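You operate a simulated robot arm through the tools that you are given. There is no shell and no other tool.

Carry out the task below with a simulated robot arm. There is one attempt and no reset: what you move stays moved.

## Task
Put things in order on the ledge at the gravity table. At the end: the silver dish stands where the brown clod stood; the clear jar (marked "MUSTARD") from the ledge at the gravity table stands on top of the black belt roll; the brown clod from the ledge at the gravity table stands where the clear jar stood; the orange tin from the ledge at the gravity table is on the brown carton (marked "NUTS"); whatever was shut is shut again. Leave all else as you found it, and nothing knocked over. Set down upright: tin.

Only the result counts: the job must be done as asked and must still hold three seconds after the hand-in. Knocking over, shifting, dropping, spilling or breaking anything else fails it.

## Robot
A 7-joint arm with a two-finger gripper, fixed in place. Base frame: the origin is on the floor under the middle of its stand, x ahead of it, y to its left, z up; the work surface is at about z = 782. Lengths are in mm, angles in rad, forces in N, time in s.
With the tool pointing down near the work surface it reaches from about 340 to 720 mm from the base axis. Its first joint turns from -1.152 to 1.152 rad. Payload 2.45 kg.
Tool frame: the origin (TCP) lies between the finger pads and is the grasp point; the fingertips stand 26 mm ahead of it; z points along the fingers, y is the line along which they close. The gripper opens to 96 mm; its body begins 69 mm behind the TCP.
Orientation is that of the tool frame in the base frame, as a unit quaternion [w, x, y, z]. With the fingers straight down and closing along the base's y, the tool's x points along the base's -x, its y along +y and its z along -z.

## Interface
- The arm moves only by the tool drive_tool. Its argument "rows" is a list of rows, each an object of numbers (a shift or turn left out is 0, a gripper value left out holds the last): "tx", "ty", "tz": the shift along the tool's x, y, z in units of 300 mm (1.0 is 300 mm); "ax", "ay", "az": the turn, a rotation vector about the tool's x, y, z in units of 90 degrees (1.0 is 90 degrees); "fingers": the gripper command, from -1 (shut) to 1 (fully open), values between in proportion. In form: [{"tx": .., "ty": .., "tz": .., "ax": .., "ay": .., "az": .., "fingers": ..}, ...]. A call has 1 to 20 rows; each row is the pose to reach, as a shift and turn from the pose commanded when the call began, along the tool's axes at that moment. A call with a number of a shift or a turn outside -1 to 1 is refused whole. Each row takes 0.2 s and may step no farther than 50 mm and 0.15 rad from the row before; otherwise, or with a gripper value out of range, the whole call is refused. A pose out of reach is approached as far as the arm can. The call stops where the force on the tool passes 40 N (or 10 N more than at its start, if that is more) or the arm is blocked; 0.2 s more then pass. Each finger travels about 50 mm/s and halts on what it meets, pressing with about 33 N; the grip force reading is that of the motor and also rises with nothing between the fingers. The clock runs only during rows and for 0.2 s after the last one: add rows that repeat a pose to give the fingers time. The reply holds the time, the measured pose of the TCP, the force on the tool along the base axes, the opening and the grip force, in the units named above and with some noise, with the torque about the TCP (base axes, N m) and any sound that the robot's microphone picked up.
- Cameras (640 x 400 px; columns grow to the right, rows downward): "scene" is fixed at [171.3, -416.6, 1401.1]; the picture's right is [0.60, -0.80, 0.00], its down [-0.62, -0.46, -0.63] and it looks along [0.51, 0.38, -0.77] (base axes); focal length 313 px, centre (320, 200). "wrist" rides on the gripper at [82, 3, -98] in the tool frame; the picture's right is [-0.04, 1.00, 0.00], its down [-0.73, -0.03, -0.68] and it looks along [-0.68, -0.03, 0.73] (tool axes); focal length 256 px, centre (320, 200). There is no depth. A picture from a camera that has moved, and an enlarged one, comes with that camera's place and axes in the base frame and with its lens.
- grab_frame(camera): a new picture of that camera. The clock stands still meanwhile.
- inspect(camera, box): a new picture of the part [left, top, right, bottom] of that camera's present view, enlarged. The clock stands still meanwhile.
- finish_job(): hands the job in; it is judged then, once.

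Nothing tells you positions but the pictures and the camera data. Unless the task says otherwise, let go and move clear before handing in.

The tools are called after ">>>" as name(argument=value, ...) on one line, values as JSON. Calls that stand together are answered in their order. drive_tool: Moves the arm, as the interface text tells. Its arguments: {"type":"object","properties":{"rows":{"type":"array"}},"required":["rows"]} The other tools are called the same way: grab_frame (camera) takes a picture; inspect (camera, box) takes an enlarged picture of a part of a camera's view; finish_job () hands the job in.

At the start:

```text
t: 0.0
tool_pos: [472.5, -19.1, 1090.0]
tool_rot: [0.0, 0.0, 1.0, 0.001]
force: [-1.0, -0.3, -0.4]
torque: [0.04, -0.03, -0.02]
opening: 96.1
grip_force: 0.1
```

scene: 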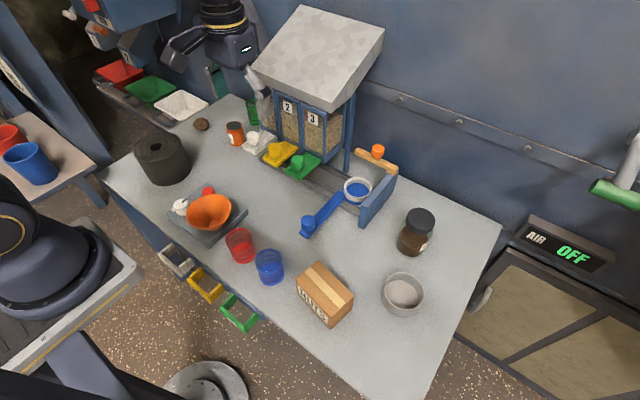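
wrist: 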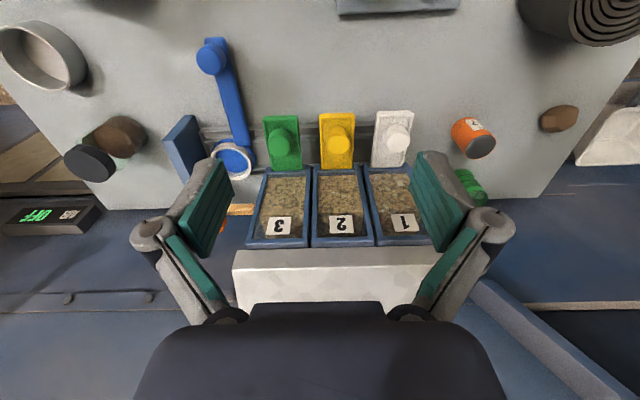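

I see a bench with a belt roll, scale, cups, carton, jar, dish, tin and clod. I'll look closer at the individual items before moving.

>>> inspect(camera="scene", box=[360, 180, 480, 330])

>>> inspect(camera="scene", box=[120, 90, 280, 190])

>>> inspect(camera="scene", box=[160, 170, 380, 340])

>>> grab_frame(camera="wrist")

```text
2.67 times, centred on (420, 255) of scene
camera zoom: at [171.3, -416.6, 1401.1], right [0.6, -0.8, 0.0], down [-0.62, -0.46, -0.63], along [0.51, 0.38, -0.77], focal length 836 px, centre (53, 53)
```

zoom: 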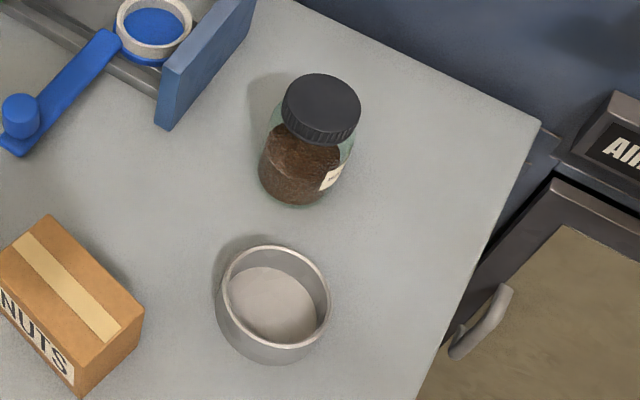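

```text
4.00 times, centred on (200, 140) of scene
camera zoom: at [171.3, -416.6, 1401.1], right [0.6, -0.8, 0.0], down [-0.62, -0.46, -0.63], along [0.51, 0.38, -0.77], focal length 1254 px, centre (800, 440)
```

zoom: 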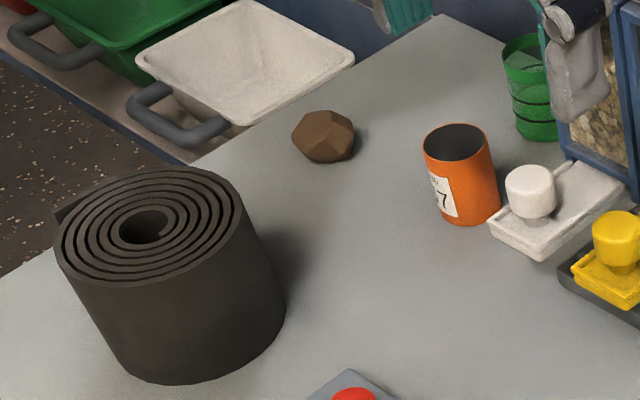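

```text
2.35 times, centred on (270, 255) of scene
camera zoom: at [171.3, -416.6, 1401.1], right [0.6, -0.8, 0.0], down [-0.62, -0.46, -0.63], along [0.51, 0.38, -0.77], focal length 737 px, centre (438, 71)
```

zoom: 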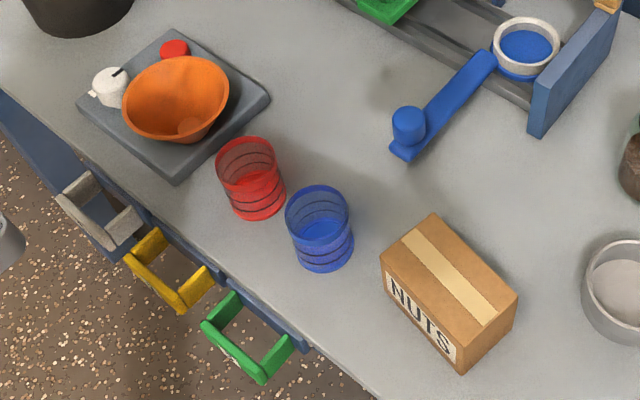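

```text
taken
camera wrist: at [388.5, -15.8, 1187.9], right [0.04, 1.0, 0.0], down [0.73, -0.03, 0.68], along [0.68, -0.03, -0.73], focal length 256 px, centre (320, 200)
```

wrist: 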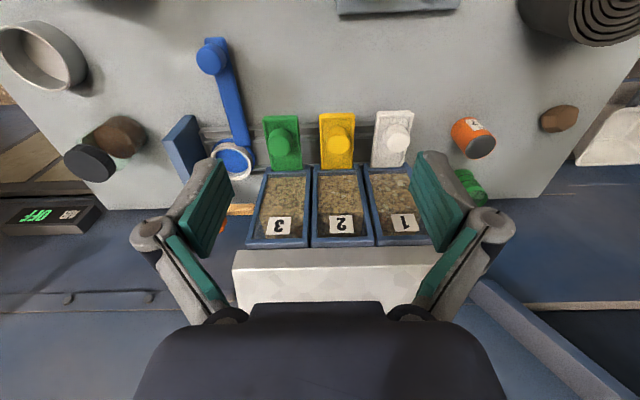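

I take the jar to be near (592,-358), the dish near (467,-395), the clod near (589,361), the tin near (611,223), the roll near (408,270) and the carton near (376,-274). First I'll move the wrist camera toward the jar and dish to refine these positions.

>>> drive_tool(rows=[{"tx": 0.013, "ty": -0.125, "tz": 0.037}, {"tx": 0.027, "ty": -0.25, "tz": 0.075}, {"tx": 0.04, "ty": -0.375, "tz": 0.112}, {"tx": 0.053, "ty": -0.5, "tz": 0.15}, {"tx": 0.067, "ty": -0.625, "tz": 0.187}, {"tx": 0.08, "ty": -0.75, "tz": 0.225}, {"tx": 0.093, "ty": -0.875, "tz": 0.262}, {"tx": 0.107, "ty": -1.0, "tz": 0.3}, {"tx": 0.107, "ty": -1.0, "tz": 0.3}])

>>> grab_frame(camera="wrist")

>>> grab_frame(camera="scene")

```text
t: 2.0
tool_pos: [439.1, -318.1, 997.2]
tool_rot: [0.0, 0.0, 1.0, 0.0]
force: [0.3, -0.2, 0.6]
torque: [-0.01, 0.0, 0.02]
opening: 96.1
grip_force: 0.1
```

```text
taken
camera wrist: at [355.9, -315.1, 1096.7], right [0.04, 1.0, 0.0], down [0.73, -0.03, 0.68], along [0.68, -0.03, -0.73], focal length 256 px, centre (320, 200)
```

wrist: 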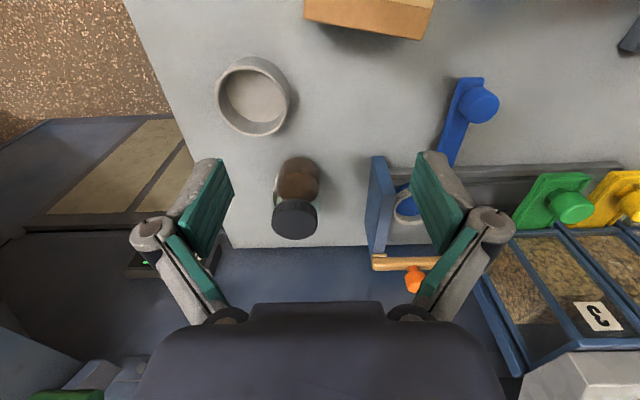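

```text
taken
```

scene: 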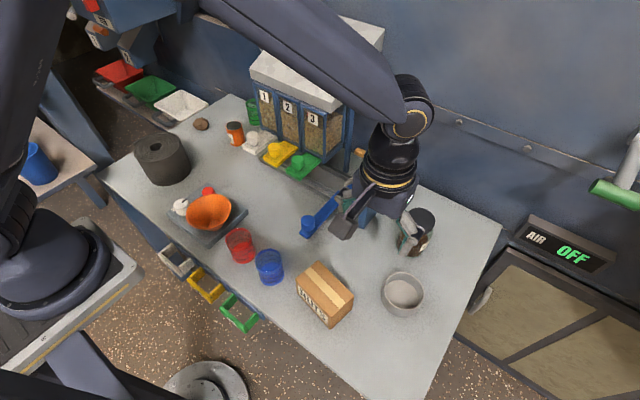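

The wrist view shows the dish at the upper left and the jar just left of centre. I'll zoom in for accurate outlines.

>>> inspect(camera="wrist", box=[240, 140, 360, 260])

>>> inspect(camera="wrist", box=[190, 40, 320, 150])

```text
3.33 times, centred on (300, 200) of wrist
camera zoom: at [355.9, -315.1, 1096.7], right [0.04, 1.0, 0.0], down [0.73, -0.03, 0.68], along [0.68, -0.03, -0.73], focal length 853 px, centre (387, 200)
```

zoom: 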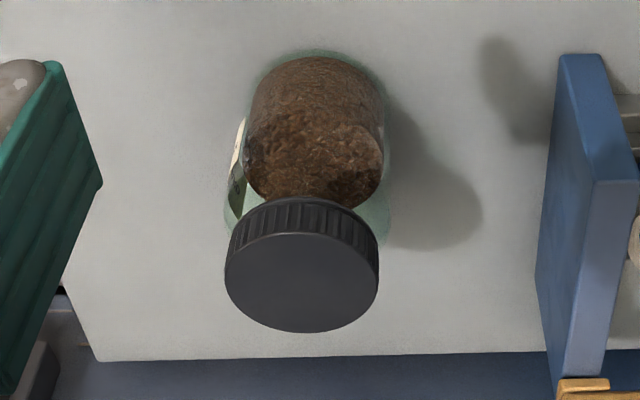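

```text
3.64 times, centred on (255, 95) of wrist
camera zoom: at [355.9, -315.1, 1096.7], right [0.04, 1.0, 0.0], down [0.73, -0.03, 0.68], along [0.68, -0.03, -0.73], focal length 931 px, centre (556, 582)
```

zoom: 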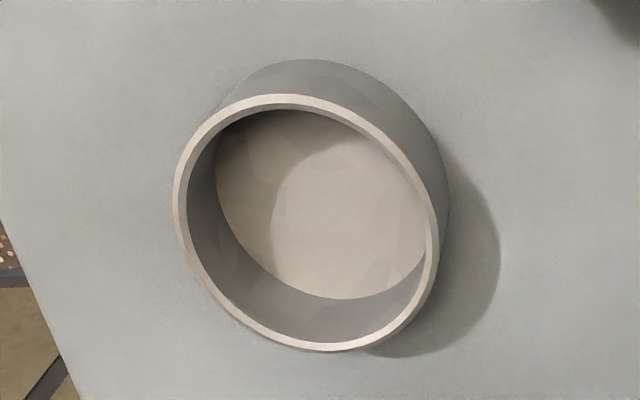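

The jar triangulates to about (593,-356), top at z≈885 and about 66 mm wide. The dish is at about (466,-395), rim at z≈816 and 81 mm wide. I'll move above the jar next.

>>> drive_tool(rows=[{"tx": -0.1, "ty": -0.025, "tz": 0.02}, {"tx": -0.2, "ty": -0.05, "tz": 0.04}, {"tx": -0.3, "ty": -0.075, "tz": 0.06}, {"tx": -0.4, "ty": -0.1, "tz": 0.08}, {"tx": -0.513, "ty": -0.128, "tz": 0.1}, {"tx": -0.513, "ty": -0.128, "tz": 0.1}, {"tx": -0.513, "ty": -0.128, "tz": 0.1}])

>>> grab_frame(camera="wrist")

>>> grab_frame(camera="scene")

```text
t: 3.6
tool_pos: [591.9, -355.9, 970.7]
tool_rot: [0.0, 0.0, 1.0, 0.001]
force: [0.4, 0.3, 0.2]
torque: [-0.03, 0.02, 0.0]
opening: 96.0
grip_force: 0.1
```

```text
taken
camera wrist: at [507.9, -353.7, 1068.8], right [0.04, 1.0, 0.0], down [0.73, -0.03, 0.68], along [0.68, -0.03, -0.73], focal length 256 px, centre (320, 200)
```

wrist: 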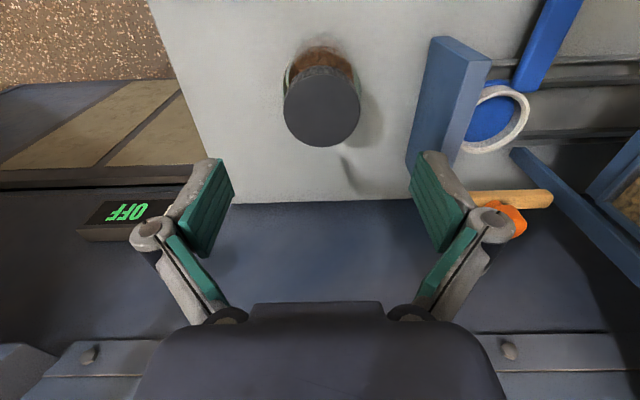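

```text
taken
```

scene: 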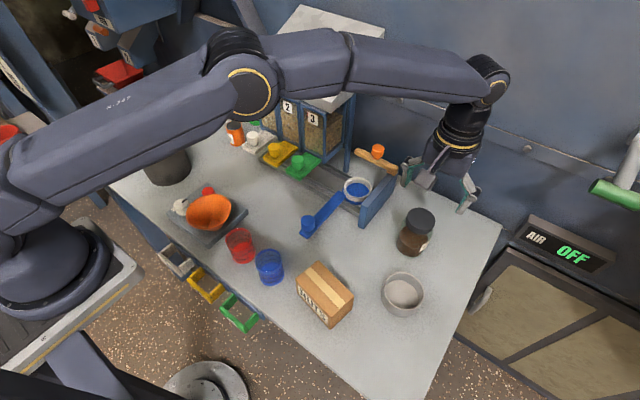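

>>> inspect(camera="wrist", box=[260, 30, 390, 160])

```text
3.08 times, centred on (325, 95) of wrist
camera zoom: at [507.9, -353.7, 1068.8], right [0.04, 1.0, 0.0], down [0.73, -0.03, 0.68], along [0.68, -0.03, -0.73], focal length 788 px, centre (305, 523)
```

zoom: 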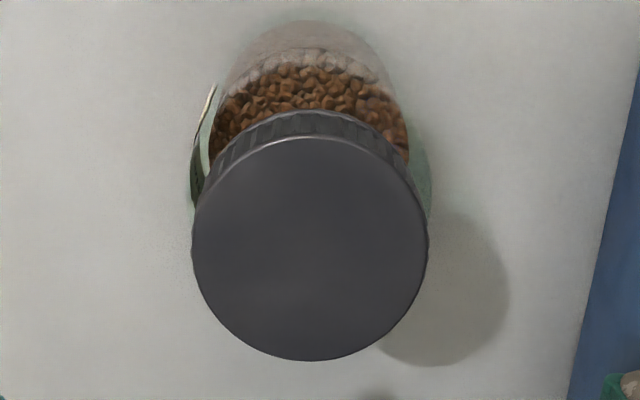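

The jar is directly below the tool to within 1–2 mm. I'll lower to z≈830 with the fingers open and check clearance before closing.

>>> drive_tool(rows=[{"tz": 0.08}, {"tz": 0.16}, {"tz": 0.24}, {"tz": 0.32}, {"tz": 0.4}, {"tz": 0.467}, {"tz": 0.467}])

>>> grab_frame(camera="wrist")

>>> inspect(camera="scene", box=[360, 140, 480, 290])

```text
t: 5.2
tool_pos: [594.1, -357.5, 830.1]
tool_rot: [0.001, 0.0, 1.0, 0.0]
force: [-2.0, 2.8, 9.1]
torque: [0.07, -0.16, 0.07]
opening: 96.1
grip_force: 0.1
```

```text
taken
camera wrist: at [510.7, -354.3, 928.4], right [0.04, 1.0, 0.0], down [0.73, -0.03, 0.68], along [0.68, -0.03, -0.73], focal length 256 px, centre (320, 200)
```

wrist: 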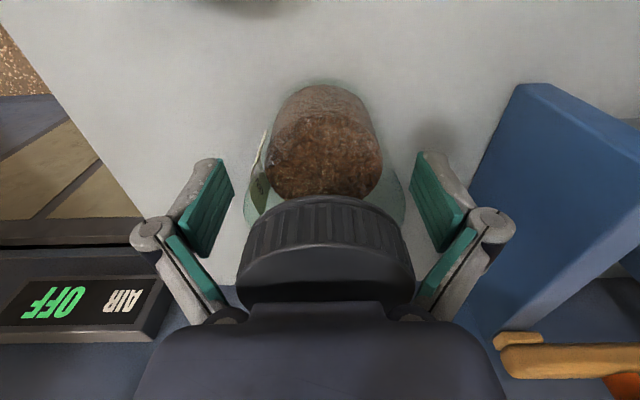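

```text
2.67 times, centred on (420, 215) of scene
camera zoom: at [171.0, -416.4, 1401.2], right [0.6, -0.8, 0.0], down [-0.62, -0.46, -0.63], along [0.51, 0.38, -0.77], focal length 836 px, centre (53, 160)
```

zoom: 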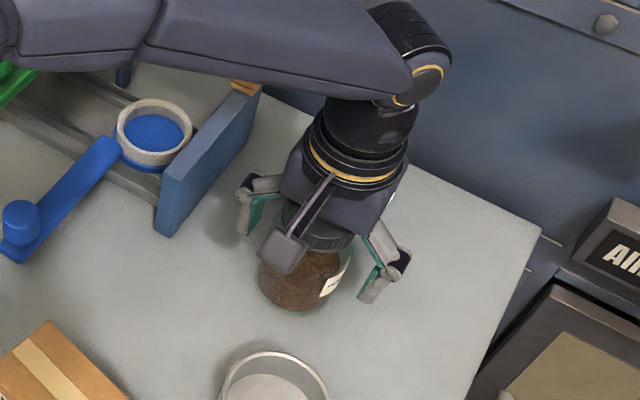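

The reading shows about 9 N upward, so the palm seems to be just touching the lid. I'll raise a little until that force disappears.

>>> drive_tool(rows=[{"tz": -0.015}, {"tz": -0.03}, {"tz": -0.03}])

```text
t: 6.0
tool_pos: [594.4, -357.1, 838.5]
tool_rot: [0.0, 0.0, 1.0, 0.0]
force: [-0.5, -0.5, 0.4]
torque: [-0.03, 0.0, 0.01]
opening: 95.9
grip_force: 0.0
```

Contact is gone at z≈838. Closing on the jar body now.

>>> drive_tool(rows=[{"fingers": 0.2}, {"fingers": -0.2}, {"fingers": -1}, {"fingers": -1}, {"fingers": -1}, {"fingers": -1}])

>>> grab_frame(camera="wrist")

```text
t: 7.4
tool_pos: [594.5, -358.7, 838.7]
tool_rot: [0.0, -0.001, 1.0, 0.0]
force: [1.2, 3.0, 4.9]
torque: [0.15, 0.04, -0.01]
opening: 65.0
grip_force: 32.8
```

```text
taken
camera wrist: at [511.1, -355.1, 937.8], right [0.04, 1.0, 0.0], down [0.73, -0.03, 0.68], along [0.68, -0.03, -0.73], focal length 256 px, centre (320, 200)
```

wrist: 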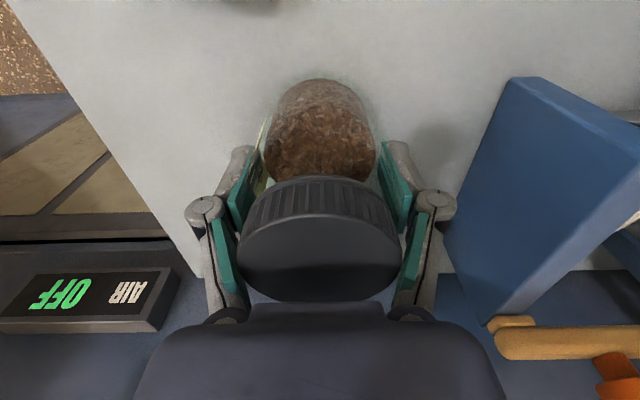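

The jar is gripped at 65 mm. Lifting it straight up and then pulling back from the hopper.

>>> drive_tool(rows=[{"tz": -0.03}, {"tz": -0.1}, {"tz": -0.2}, {"tz": -0.3}, {"tz": -0.4}, {"tz": -0.5}, {"tz": -0.6}, {"tz": -0.7}, {"tz": -0.7, "tx": 0.08}, {"tz": -0.7, "tx": 0.18}, {"tz": -0.7, "tx": 0.28}, {"tz": -0.7, "tx": 0.38}, {"tz": -0.7, "tx": 0.48}, {"tz": -0.7, "tx": 0.52}, {"tz": -0.7, "tx": 0.52}])

>>> grab_frame(camera="wrist")

>>> grab_frame(camera="scene")

```text
t: 10.6
tool_pos: [438.4, -357.0, 1048.6]
tool_rot: [0.001, 0.0, 1.0, 0.0]
force: [-0.3, 0.1, -3.6]
torque: [0.0, -0.02, 0.01]
opening: 64.5
grip_force: 33.0
```

```text
taken
camera wrist: at [354.7, -354.5, 1146.4], right [0.04, 1.0, 0.0], down [0.73, -0.03, 0.68], along [0.68, -0.03, -0.73], focal length 256 px, centre (320, 200)
```

wrist: 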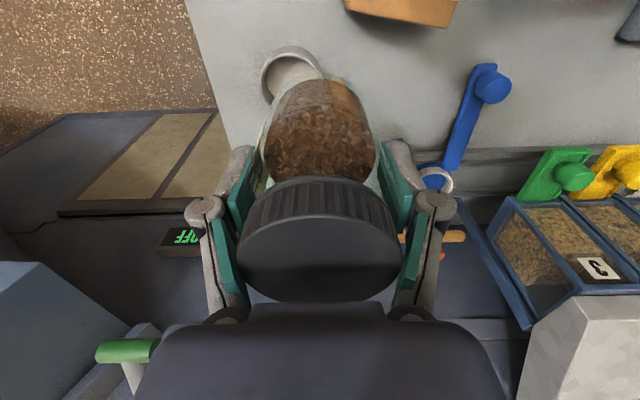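

```text
taken
```

scene: 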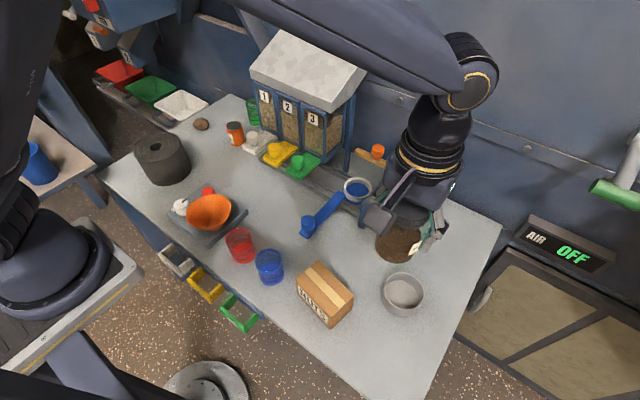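

The jar is held securely. I'll carry it across at this height toward the belt roll and stop short to measure the roll.

>>> drive_tool(rows=[{"ty": 0.06}, {"ty": 0.17}, {"ty": 0.29}, {"ty": 0.41}, {"ty": 0.53}, {"ty": 0.65}, {"ty": 0.77}, {"ty": 0.89}, {"ty": 1.0}, {"ty": 1.0}])

>>> drive_tool(rows=[{"ty": 0.06}, {"ty": 0.17}, {"ty": 0.29}, {"ty": 0.41}, {"ty": 0.53}, {"ty": 0.65}, {"ty": 0.7}, {"ty": 0.7}, {"ty": 0.7}])

>>> grab_frame(camera="wrist")

>>> grab_frame(camera="scene")

```text
t: 12.8
tool_pos: [438.5, -56.7, 1049.1]
tool_rot: [0.0, 0.0, 1.0, -0.001]
force: [-0.2, -0.2, -2.7]
torque: [0.02, -0.02, 0.01]
opening: 64.9
grip_force: 33.1
```

```text
t: 14.8
tool_pos: [438.1, 151.1, 1048.2]
tool_rot: [0.0, 0.0, 1.0, 0.0]
force: [-0.4, 0.3, -2.3]
torque: [-0.03, 0.0, 0.02]
opening: 64.8
grip_force: 33.1
```

```text
taken
camera wrist: at [355.0, 153.4, 1147.8], right [0.04, 1.0, 0.0], down [0.73, -0.03, 0.68], along [0.68, -0.03, -0.73], focal length 256 px, centre (320, 200)
```

wrist: 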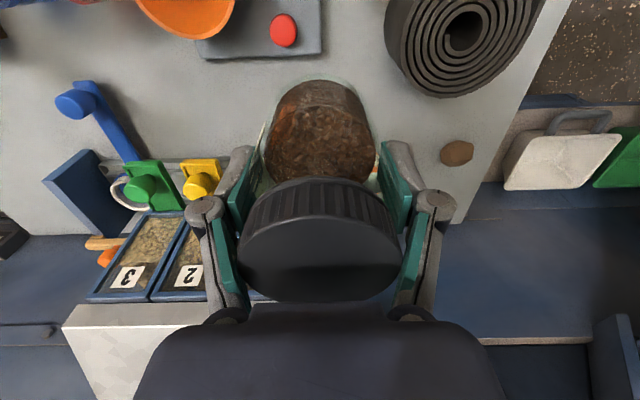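

```text
taken
```

scene: 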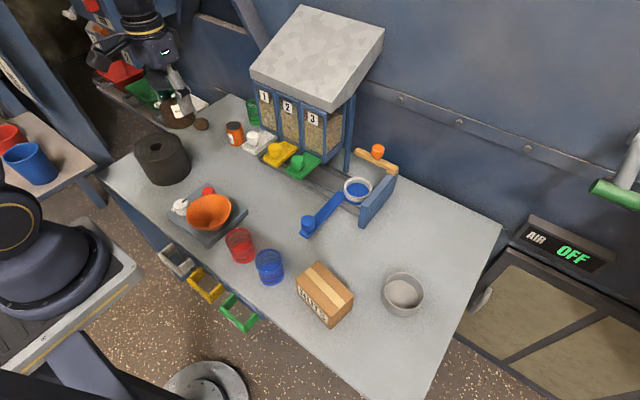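

The roll's core shows at the top of the wrist view. I'll back up a little to see the whole roll before placing.

>>> drive_tool(rows=[{"tx": 0.1}, {"tx": 0.2}, {"tx": 0.25}, {"tx": 0.25}])

>>> grab_frame(camera="wrist")

>>> inspect(camera="scene", box=[110, 90, 230, 200])

```text
t: 15.8
tool_pos: [363.2, 152.4, 1047.9]
tool_rot: [0.0, 0.001, 1.0, 0.001]
force: [0.5, 0.7, -1.8]
torque: [-0.02, -0.01, -0.02]
opening: 64.7
grip_force: 33.0
```

```text
taken
camera wrist: at [279.3, 154.7, 1146.2], right [0.04, 1.0, 0.0], down [0.73, -0.03, 0.68], along [0.68, -0.03, -0.73], focal length 256 px, centre (320, 200)
```

wrist: 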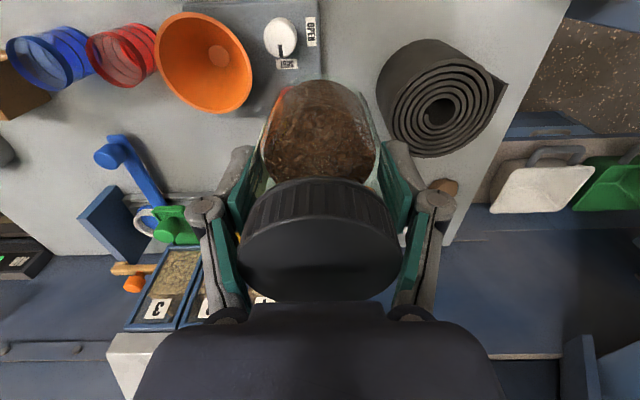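

```text
3.64 times, centred on (170, 145) of scene
camera zoom: at [171.3, -416.6, 1401.1], right [0.6, -0.8, 0.0], down [-0.62, -0.46, -0.63], along [0.51, 0.38, -0.77], focal length 1140 px, centre (866, 400)
```

zoom: 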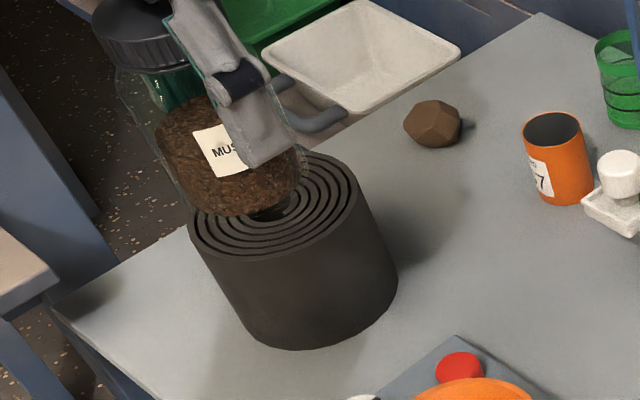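

The roll's centre is about (409,285) with its top near z≈870. I'll move the jar over it and lower partway.

>>> drive_tool(rows=[{"tx": -0.03, "ty": 0.09}, {"tx": -0.07, "ty": 0.2}, {"tx": -0.11, "ty": 0.32}, {"tx": -0.153, "ty": 0.443}, {"tx": -0.153, "ty": 0.443}, {"tx": -0.153, "ty": 0.443, "tz": 0.08}, {"tx": -0.153, "ty": 0.443, "tz": 0.16}, {"tx": -0.153, "ty": 0.443, "tz": 0.24}, {"tx": -0.153, "ty": 0.443, "tz": 0.28}, {"tx": -0.153, "ty": 0.443, "tz": 0.28}])

>>> grab_frame(camera="wrist")

>>> inspect(camera="scene", box=[100, 70, 240, 200])

```text
t: 18.0
tool_pos: [408.8, 287.2, 964.4]
tool_rot: [0.0, 0.0, 1.0, 0.0]
force: [-0.7, -0.9, -3.7]
torque: [0.0, -0.01, 0.0]
opening: 64.7
grip_force: 33.6
```

```text
taken
camera wrist: at [326.1, 290.0, 1063.3], right [0.04, 1.0, 0.0], down [0.73, -0.03, 0.68], along [0.68, -0.03, -0.73], focal length 256 px, centre (320, 200)
```

wrist: 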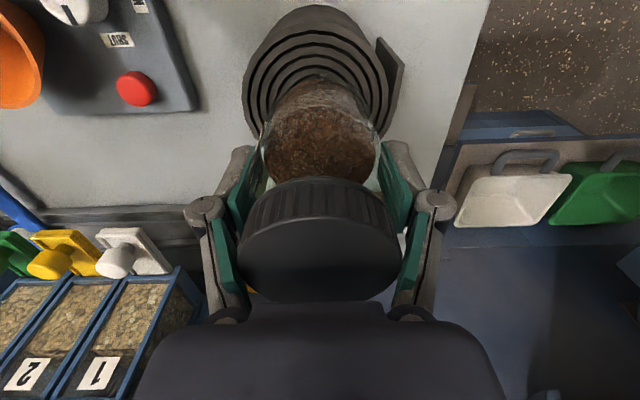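

```text
3.08 times, centred on (170, 135) of scene
camera zoom: at [171.3, -416.6, 1401.1], right [0.6, -0.8, 0.0], down [-0.62, -0.46, -0.63], along [0.51, 0.38, -0.77], focal length 964 px, centre (782, 400)
```

zoom: 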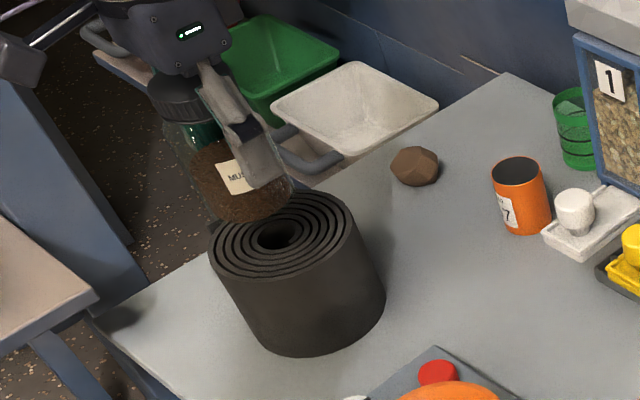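

The jar is centred over the roll. Lowering slowly and watching for contact.

>>> drive_tool(rows=[{"ty": -0.008, "tz": 0.03}, {"ty": -0.008, "tz": 0.06}, {"ty": -0.008, "tz": 0.09}, {"ty": -0.008, "tz": 0.1}, {"ty": -0.008, "tz": 0.1}])

>>> inspect(camera="scene", box=[100, 70, 240, 200])

```text
t: 19.2
tool_pos: [407.1, 284.4, 935.6]
tool_rot: [0.0, 0.0, 1.0, 0.0]
force: [-0.4, -0.6, -3.3]
torque: [-0.01, -0.04, 0.0]
opening: 64.8
grip_force: 33.3
```

```text
3.08 times, centred on (170, 135) of scene
camera zoom: at [171.3, -416.6, 1401.1], right [0.6, -0.8, 0.0], down [-0.62, -0.46, -0.63], along [0.51, 0.38, -0.77], focal length 964 px, centre (782, 400)
```

zoom: 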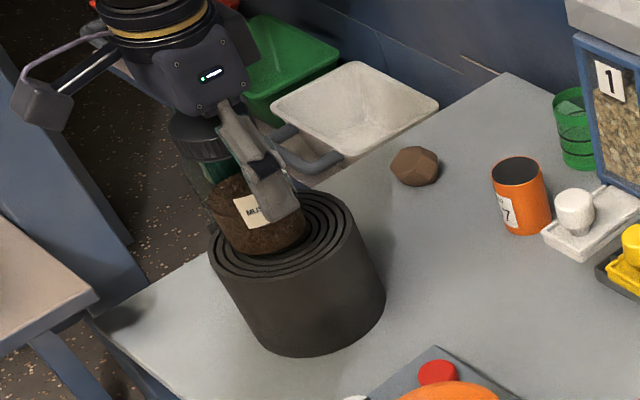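

>>> drive_tool(rows=[{"tx": -0.007, "tz": 0.005}, {"tx": -0.007, "tz": 0.01}, {"tx": -0.007, "tz": 0.015}, {"tx": -0.007, "tz": 0.015}])

```text
t: 20.2
tool_pos: [411.2, 284.2, 928.6]
tool_rot: [0.0, 0.0, 1.0, 0.0]
force: [0.3, 0.2, -2.8]
torque: [-0.03, -0.01, -0.01]
opening: 64.7
grip_force: 32.7
```

>>> drive_tool(rows=[{"tz": 0.005}, {"tz": 0.01}, {"tz": 0.01}])

>>> inspect(camera="scene", box=[130, 100, 210, 160])

```text
t: 21.0
tool_pos: [411.5, 283.4, 927.6]
tool_rot: [0.002, 0.001, 1.0, 0.001]
force: [-6.8, -6.2, 36.2]
torque: [-0.42, 0.27, 0.2]
opening: 65.2
grip_force: 32.6
```

```text
6.67 times, centred on (170, 130) of scene
camera zoom: at [170.6, -417.1, 1401.1], right [0.6, -0.8, 0.0], down [-0.62, -0.46, -0.63], along [0.51, 0.38, -0.77], focal length 2089 px, centre (1320, 667)
```

zoom: 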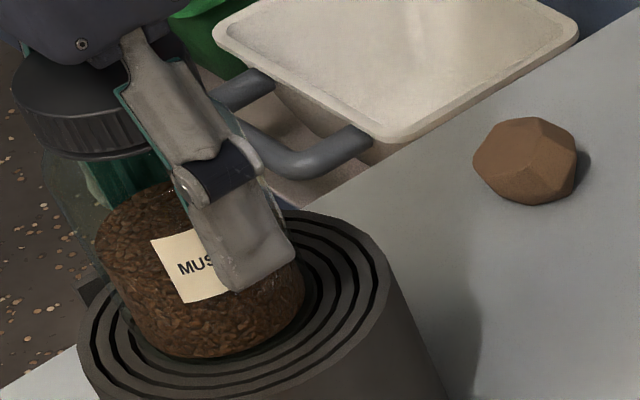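

Contact is made at z≈927.5. I'll ease off the pressure slightly before releasing.

>>> drive_tool(rows=[{"tz": -0.005}, {"tz": -0.005}])

```text
t: 21.6
tool_pos: [412.4, 283.2, 928.6]
tool_rot: [0.0, 0.0, 1.0, 0.001]
force: [-0.7, 2.8, 14.8]
torque: [-0.07, -0.23, -0.02]
opening: 64.7
grip_force: 32.7
```

>>> drive_tool(rows=[{"tz": -0.003}, {"tz": -0.003}])

```text
t: 22.2
tool_pos: [411.0, 283.4, 929.0]
tool_rot: [0.0, 0.0, 1.0, 0.0]
force: [0.8, 3.8, 1.6]
torque: [0.24, -0.11, 0.14]
opening: 64.9
grip_force: 32.8
```

The jar is resting lightly on the roll. Releasing slowly.

>>> drive_tool(rows=[{"fingers": 0.4}, {"fingers": 0.5}, {"fingers": 0.7}, {"fingers": 1.0}, {"fingers": 1.0}, {"fingers": 1.0}])

>>> grab_frame(camera="wrist")

>>> inspect(camera="scene", box=[100, 70, 240, 200])

```text
t: 23.6
tool_pos: [410.8, 283.6, 927.6]
tool_rot: [0.0, 0.0, 1.0, 0.0]
force: [0.7, 1.0, -0.5]
torque: [0.02, -0.04, 0.01]
opening: 96.2
grip_force: 0.1
```

```text
taken
camera wrist: at [328.5, 285.3, 1027.7], right [0.04, 1.0, 0.0], down [0.73, -0.03, 0.68], along [0.68, -0.03, -0.73], focal length 256 px, centre (320, 200)
```

wrist: 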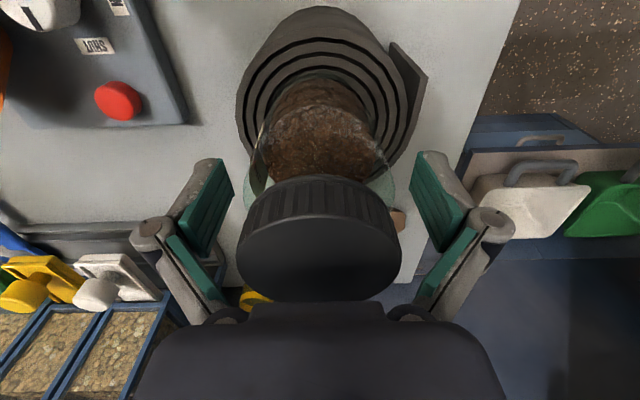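

```text
3.08 times, centred on (170, 135) of scene
camera zoom: at [171.3, -416.6, 1401.1], right [0.6, -0.8, 0.0], down [-0.62, -0.46, -0.63], along [0.51, 0.38, -0.77], focal length 964 px, centre (782, 400)
```

zoom: 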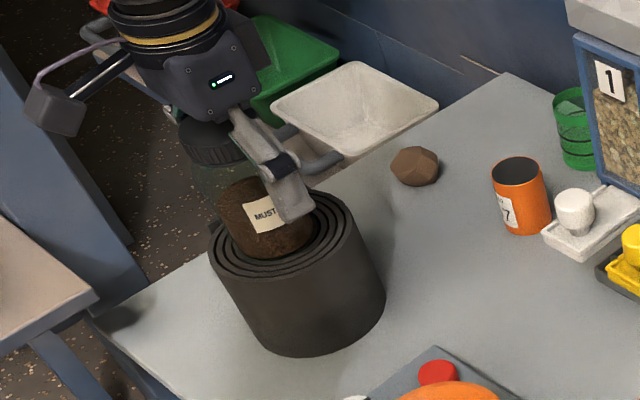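

The jar stands free on the roll. Rising straight up until the fingers clear the lid.

>>> drive_tool(rows=[{"tz": -0.05}, {"tz": -0.15}, {"tz": -0.25}, {"tz": -0.35}, {"tz": -0.45}, {"tz": -0.5}, {"tz": -0.5}])

>>> inspect(camera="scene", box=[100, 70, 240, 200])

>>> grab_frame(camera="wrist")

```text
t: 25.2
tool_pos: [409.1, 282.6, 1081.7]
tool_rot: [0.0, 0.001, 1.0, -0.001]
force: [0.1, 0.2, 0.2]
torque: [0.0, 0.02, 0.01]
opening: 95.9
grip_force: 0.1
```

```text
3.08 times, centred on (170, 135) of scene
camera zoom: at [171.3, -416.6, 1401.1], right [0.6, -0.8, 0.0], down [-0.62, -0.46, -0.63], along [0.51, 0.38, -0.77], focal length 964 px, centre (782, 400)
```

zoom: 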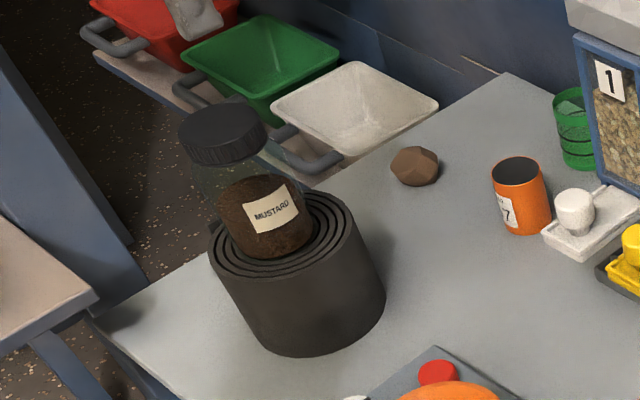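

```text
taken
camera wrist: at [325.7, 285.6, 1179.5], right [0.04, 1.0, 0.0], down [0.73, -0.03, 0.68], along [0.68, -0.03, -0.73], focal length 256 px, centre (320, 200)
```

wrist: 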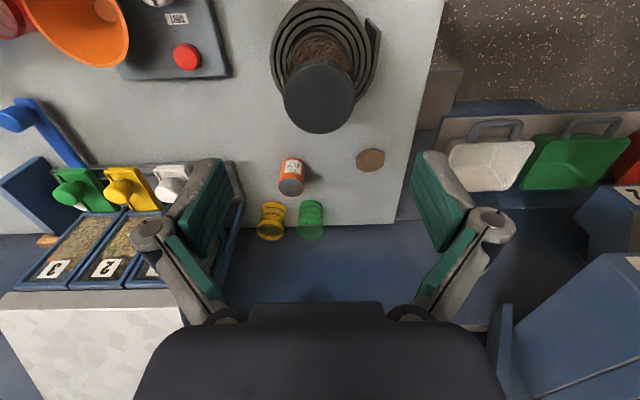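

The jar stands well on the roll. Now I'll measure the clod and the tin, which has a yellow and a green cup behind it.

>>> inspect(camera="wrist", box=[330, 120, 410, 200])

>>> inspect(camera="wrist", box=[230, 130, 350, 250])

```text
5.00 times, centred on (370, 160) of wrist
camera zoom: at [325.7, 285.6, 1179.5], right [0.04, 1.0, 0.0], down [0.73, -0.03, 0.68], along [0.68, -0.03, -0.73], focal length 1280 px, centre (70, 400)
```

zoom: 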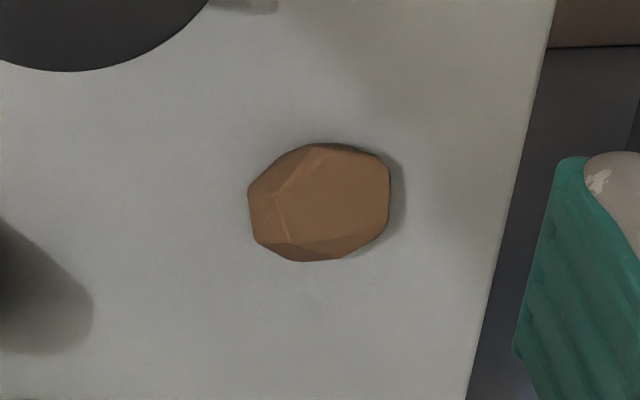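

```text
3.33 times, centred on (290, 190) of wrist
camera zoom: at [325.7, 285.6, 1179.5], right [0.04, 1.0, 0.0], down [0.73, -0.03, 0.68], along [0.68, -0.03, -0.73], focal length 853 px, centre (420, 233)
```

zoom: 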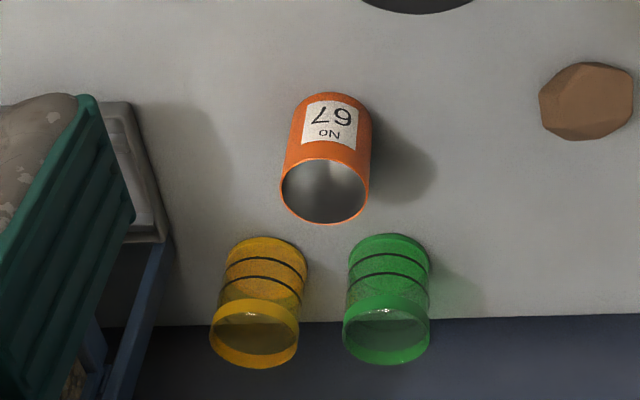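

The clod is at about (589,362) and the tin at about (610,224) with its top at z≈841. Moving above the clod now.

>>> drive_tool(rows=[{"tx": -0.12, "ty": 0.053}, {"tx": -0.24, "ty": 0.106}, {"tx": -0.36, "ty": 0.159}, {"tx": -0.48, "ty": 0.212}, {"tx": -0.6, "ty": 0.265}, {"tx": -0.6, "ty": 0.265, "tz": 0.13}, {"tx": -0.6, "ty": 0.265, "tz": 0.26}, {"tx": -0.6, "ty": 0.265, "tz": 0.39}, {"tx": -0.6, "ty": 0.265, "tz": 0.52}, {"tx": -0.6, "ty": 0.265, "tz": 0.52}])

>>> grab_frame(camera="wrist")

```text
t: 27.4
tool_pos: [591.2, 360.4, 923.8]
tool_rot: [0.0, 0.0, 1.0, 0.0]
force: [-0.1, 0.2, 0.5]
torque: [0.01, -0.01, 0.02]
opening: 96.0
grip_force: 0.1
out of reach, approached as far as the arm can: row 5
```

```text
taken
camera wrist: at [507.9, 363.0, 1021.7], right [0.04, 1.0, 0.0], down [0.73, -0.03, 0.68], along [0.68, -0.03, -0.73], focal length 256 px, centre (320, 200)
```

wrist: 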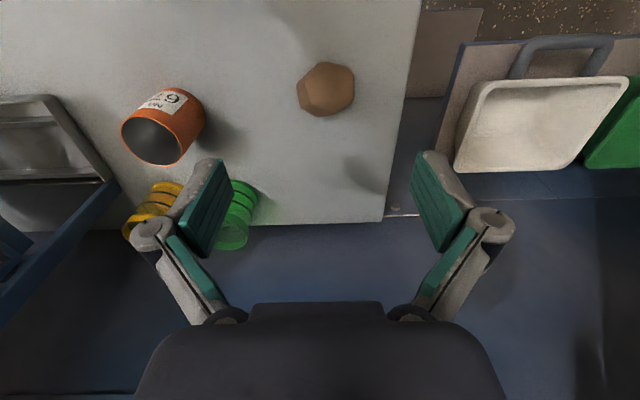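

The clod is right below the tool. Descending around it.

>>> drive_tool(rows=[{"tx": 0.007, "ty": 0.008, "tz": 0.08}, {"tx": 0.007, "ty": 0.008, "tz": 0.16}, {"tx": 0.007, "ty": 0.008, "tz": 0.24}, {"tx": 0.007, "ty": 0.008, "tz": 0.32}, {"tx": 0.007, "ty": 0.008, "tz": 0.36}, {"tx": 0.007, "ty": 0.008, "tz": 0.36}])

>>> grab_frame(camera="wrist")

```text
t: 28.8
tool_pos: [588.1, 367.5, 813.7]
tool_rot: [-0.001, 0.0, 1.0, 0.001]
force: [0.6, -0.6, 0.2]
torque: [-0.02, -0.01, 0.0]
opening: 96.1
grip_force: 0.1
```

```text
taken
camera wrist: at [504.0, 369.2, 913.2], right [0.04, 1.0, 0.0], down [0.73, -0.03, 0.68], along [0.68, -0.03, -0.73], focal length 256 px, centre (320, 200)
```

wrist: 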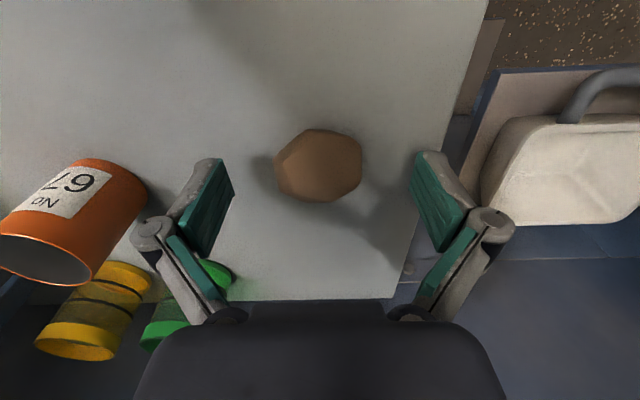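

>>> drive_tool(rows=[{"tx": 0.005, "fingers": 0.4}, {"tx": 0.005, "fingers": 0.0}, {"tx": 0.005, "fingers": -1}, {"tx": 0.005, "fingers": -1}, {"tx": 0.005, "fingers": -1}, {"tx": 0.005, "fingers": -1}])

>>> grab_frame(camera="wrist")

```text
t: 30.2
tool_pos: [587.2, 365.8, 815.5]
tool_rot: [0.0, -0.001, 1.0, 0.001]
force: [0.4, -0.8, 2.4]
torque: [0.02, 0.02, 0.0]
opening: 49.1
grip_force: 32.7
```

```text
taken
camera wrist: at [503.5, 368.8, 913.8], right [0.04, 1.0, 0.0], down [0.73, -0.03, 0.68], along [0.68, -0.03, -0.73], focal length 256 px, centre (320, 200)
```

wrist: 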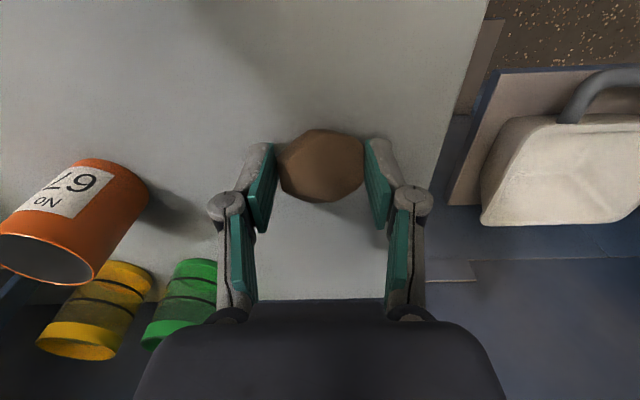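

The clod is gripped. Lifting, then carrying it back and across, staying high over the jar and clear of the hopper roof.

>>> drive_tool(rows=[{"tz": -0.05}, {"tz": -0.15}, {"tz": -0.28}, {"tz": -0.41}, {"tz": -0.5}, {"tx": 0.1, "ty": -0.08, "tz": -0.55}, {"tx": 0.2, "ty": -0.16, "tz": -0.62}, {"tx": 0.29, "ty": -0.24, "tz": -0.7}, {"tx": 0.37, "ty": -0.35, "tz": -0.72}, {"tx": 0.42, "ty": -0.48, "tz": -0.72}, {"tx": 0.45, "ty": -0.62, "tz": -0.72}, {"tx": 0.46, "ty": -0.77, "tz": -0.72}, {"tx": 0.46, "ty": -0.92, "tz": -0.72}, {"tx": 0.46, "ty": -1.0, "tz": -0.72}, {"tx": 0.46, "ty": -1.0, "tz": -0.72}])

>>> drive_tool(rows=[{"ty": -0.08}, {"ty": -0.2}, {"ty": -0.34}, {"ty": -0.48}, {"ty": -0.62}, {"ty": -0.76}, {"ty": -0.9}, {"ty": -1.0}, {"ty": -1.0}])

>>> grab_frame(camera="wrist")

>>> grab_frame(camera="scene")

```text
t: 33.4
tool_pos: [451.9, 67.8, 1032.1]
tool_rot: [-0.001, -0.001, 1.0, 0.0]
force: [-0.2, -0.3, -0.9]
torque: [0.05, 0.01, -0.02]
opening: 48.9
grip_force: 33.6
```

```text
t: 35.4
tool_pos: [447.7, -235.7, 1027.7]
tool_rot: [0.0, 0.0, 1.0, 0.0]
force: [0.5, -0.3, 0.2]
torque: [-0.01, 0.02, 0.0]
opening: 48.9
grip_force: 33.6
```

```text
taken
camera wrist: at [365.0, -233.8, 1126.5], right [0.04, 1.0, 0.0], down [0.73, -0.03, 0.68], along [0.68, -0.03, -0.73], focal length 256 px, centre (320, 200)
```

wrist: 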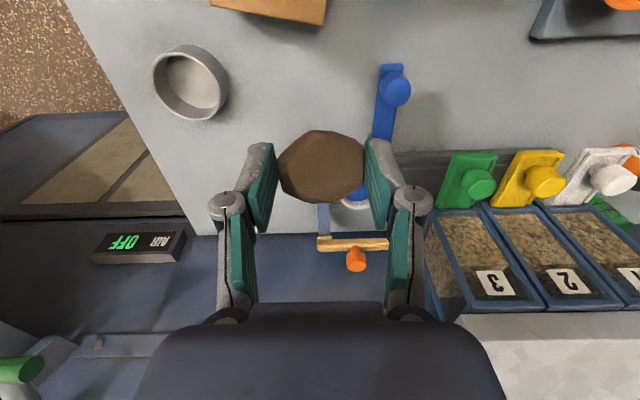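

```text
taken
```

scene: 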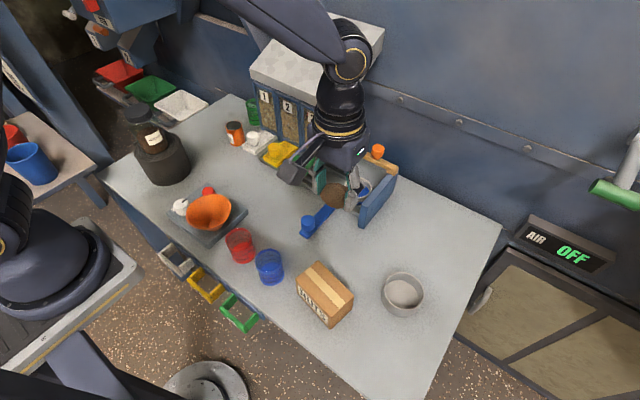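

Clod held; now moving over the jar's old place at (592,-356) and lowering partway.

>>> drive_tool(rows=[{"tx": -0.09, "ty": -0.08, "tz": 0.02}, {"tx": -0.19, "ty": -0.16, "tz": 0.04}, {"tx": -0.29, "ty": -0.24, "tz": 0.06}, {"tx": -0.39, "ty": -0.33, "tz": 0.08}, {"tx": -0.481, "ty": -0.403, "tz": 0.1}, {"tx": -0.481, "ty": -0.403, "tz": 0.2}, {"tx": -0.481, "ty": -0.403, "tz": 0.32}, {"tx": -0.481, "ty": -0.403, "tz": 0.44}, {"tx": -0.481, "ty": -0.403, "tz": 0.56}, {"tx": -0.481, "ty": -0.403, "tz": 0.64}, {"tx": -0.481, "ty": -0.403, "tz": 0.64}])

>>> grab_frame(camera="wrist")

>>> inspect(camera="scene", box=[360, 140, 480, 290])

```text
t: 37.8
tool_pos: [593.8, -351.4, 835.1]
tool_rot: [0.0, 0.0, 1.0, 0.0]
force: [-0.3, 0.1, -1.4]
torque: [-0.04, 0.01, -0.01]
opening: 49.0
grip_force: 32.9
```

```text
taken
camera wrist: at [510.8, -349.4, 934.4], right [0.04, 1.0, 0.0], down [0.73, -0.03, 0.68], along [0.68, -0.03, -0.73], focal length 256 px, centre (320, 200)
```

wrist: 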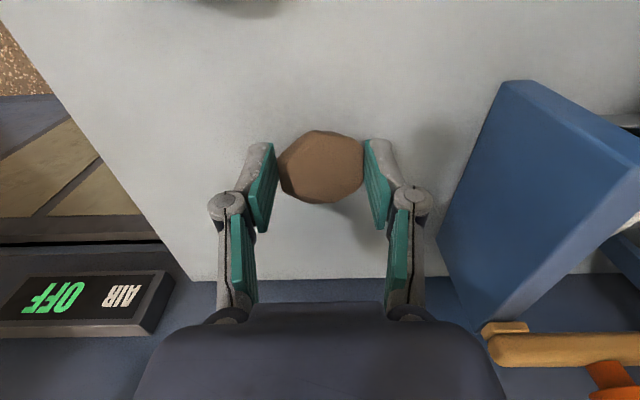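

```text
2.67 times, centred on (420, 215) of scene
camera zoom: at [171.3, -416.6, 1401.1], right [0.6, -0.8, 0.0], down [-0.62, -0.46, -0.63], along [0.51, 0.38, -0.77], focal length 836 px, centre (53, 160)
```

zoom: 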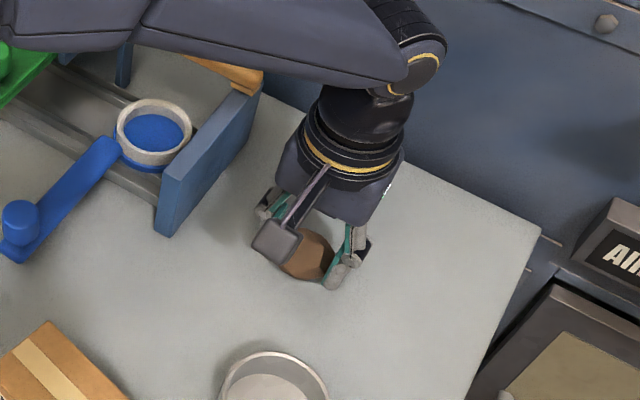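

>>> drive_tool(rows=[{"ty": -0.013, "tz": 0.02}, {"ty": -0.013, "tz": 0.04}, {"ty": -0.013, "tz": 0.055}, {"ty": -0.013, "tz": 0.055}])

```text
t: 38.8
tool_pos: [593.7, -357.9, 822.6]
tool_rot: [0.0, 0.0, 1.0, 0.0]
force: [-0.8, -0.7, -0.5]
torque: [-0.01, -0.02, 0.02]
opening: 48.9
grip_force: 32.5
```

>>> drive_tool(rows=[{"tz": 0.007}, {"tz": 0.013}, {"tz": 0.013}])

```text
t: 39.6
tool_pos: [592.9, -358.9, 818.3]
tool_rot: [0.0, 0.0, 1.0, 0.0]
force: [-0.5, 0.5, -1.1]
torque: [0.01, -0.02, -0.01]
opening: 48.7
grip_force: 33.0
```

>>> drive_tool(rows=[{"tz": 0.004}, {"tz": 0.008}, {"tz": 0.008}])

```text
t: 40.4
tool_pos: [592.9, -358.8, 816.1]
tool_rot: [0.001, 0.0, 1.0, 0.0]
force: [0.4, 0.5, 2.2]
torque: [-0.03, -0.06, 0.0]
opening: 48.7
grip_force: 33.0
```

Light contact with the table. Releasing the clod.

>>> drive_tool(rows=[{"fingers": 0.06}, {"fingers": 0.12}, {"fingers": 0.3}, {"fingers": 0.6}, {"fingers": 0.9}, {"fingers": 0.9}])

>>> grab_frame(camera="wrist")

```text
t: 41.8
tool_pos: [593.0, -357.6, 816.3]
tool_rot: [0.0, 0.0, 1.0, 0.0]
force: [-0.3, 0.0, -0.2]
torque: [-0.02, -0.01, -0.01]
opening: 91.1
grip_force: 0.0
```

```text
taken
camera wrist: at [509.9, -356.5, 914.7], right [0.04, 1.0, 0.0], down [0.73, -0.03, 0.68], along [0.68, -0.03, -0.73], focal length 256 px, centre (320, 200)
```

wrist: 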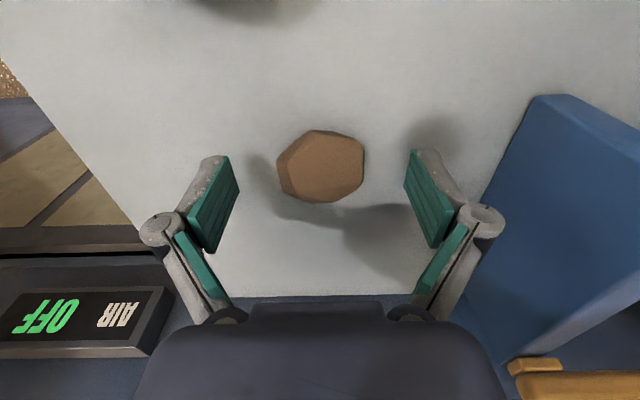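

The clod is down at the jar's old place. Rising and moving above the silver dish.

>>> drive_tool(rows=[{"tz": -0.05}, {"tz": -0.15}, {"tz": -0.27}, {"tz": -0.39}, {"tz": -0.45}, {"tx": 0.1, "ty": -0.03, "tz": -0.45, "fingers": 1}, {"tx": 0.22, "ty": -0.06, "tz": -0.45, "fingers": 1}, {"tx": 0.34, "ty": -0.1, "tz": -0.45}, {"tx": 0.42, "ty": -0.127, "tz": -0.45}, {"tx": 0.42, "ty": -0.127, "tz": -0.45}])

>>> grab_frame(camera="wrist")

>>> grab_frame(camera="scene")

```text
t: 44.0
tool_pos: [467.9, -399.7, 948.2]
tool_rot: [0.0, 0.0, 1.0, 0.0]
force: [-0.1, 0.4, 0.0]
torque: [0.0, -0.01, 0.04]
opening: 96.2
grip_force: 0.1
```

```text
taken
camera wrist: at [384.1, -396.1, 1047.0], right [0.04, 1.0, 0.0], down [0.73, -0.03, 0.68], along [0.68, -0.03, -0.73], focal length 256 px, centre (320, 200)
```

wrist: 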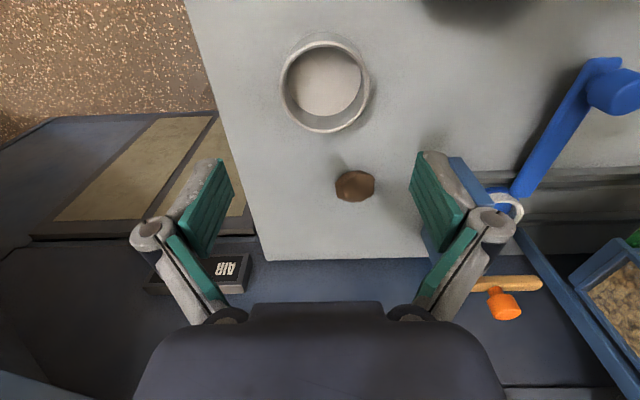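

```text
taken
```

scene: 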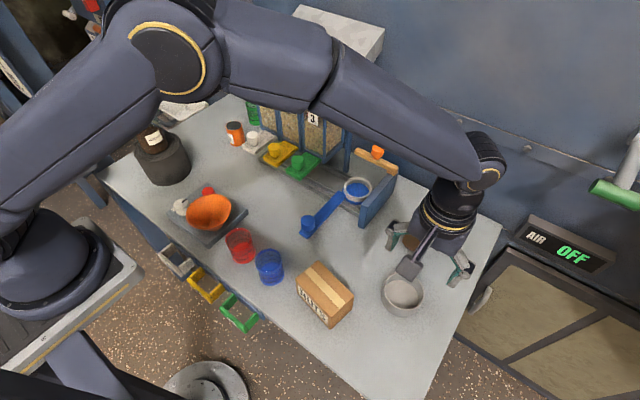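

>>> inspect(camera="wrist", box=[260, 20, 390, 150])

>>> inspect(camera="wrist", box=[315, 150, 395, 220])

```text
3.08 times, centred on (325, 85) of wrist
camera zoom: at [384.1, -396.1, 1047.0], right [0.04, 1.0, 0.0], down [0.73, -0.03, 0.68], along [0.68, -0.03, -0.73], focal length 788 px, centre (305, 554)
```

zoom: 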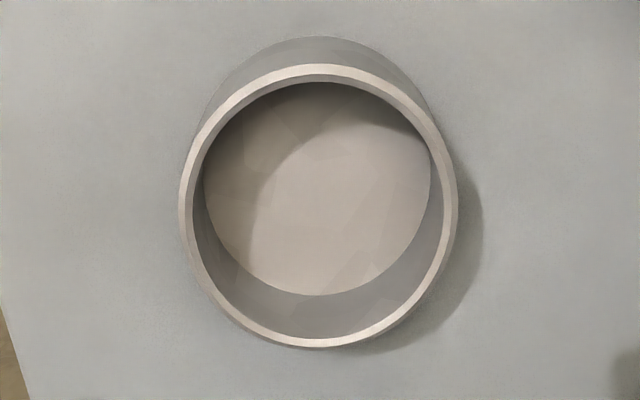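

```text
5.71 times, centred on (355, 185) of wrist
camera zoom: at [384.1, -396.1, 1047.0], right [0.04, 1.0, 0.0], down [0.73, -0.03, 0.68], along [0.68, -0.03, -0.73], focal length 1463 px, centre (120, 286)
```

zoom: 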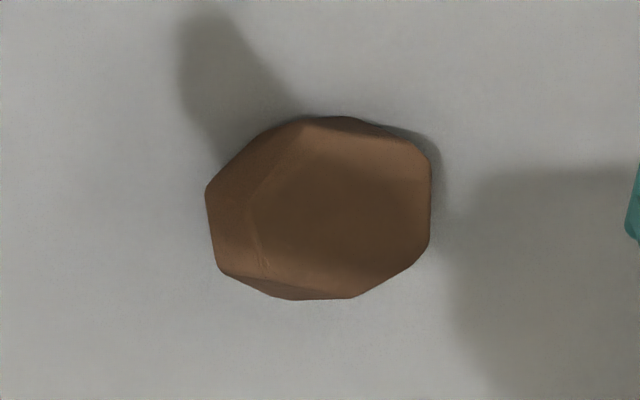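

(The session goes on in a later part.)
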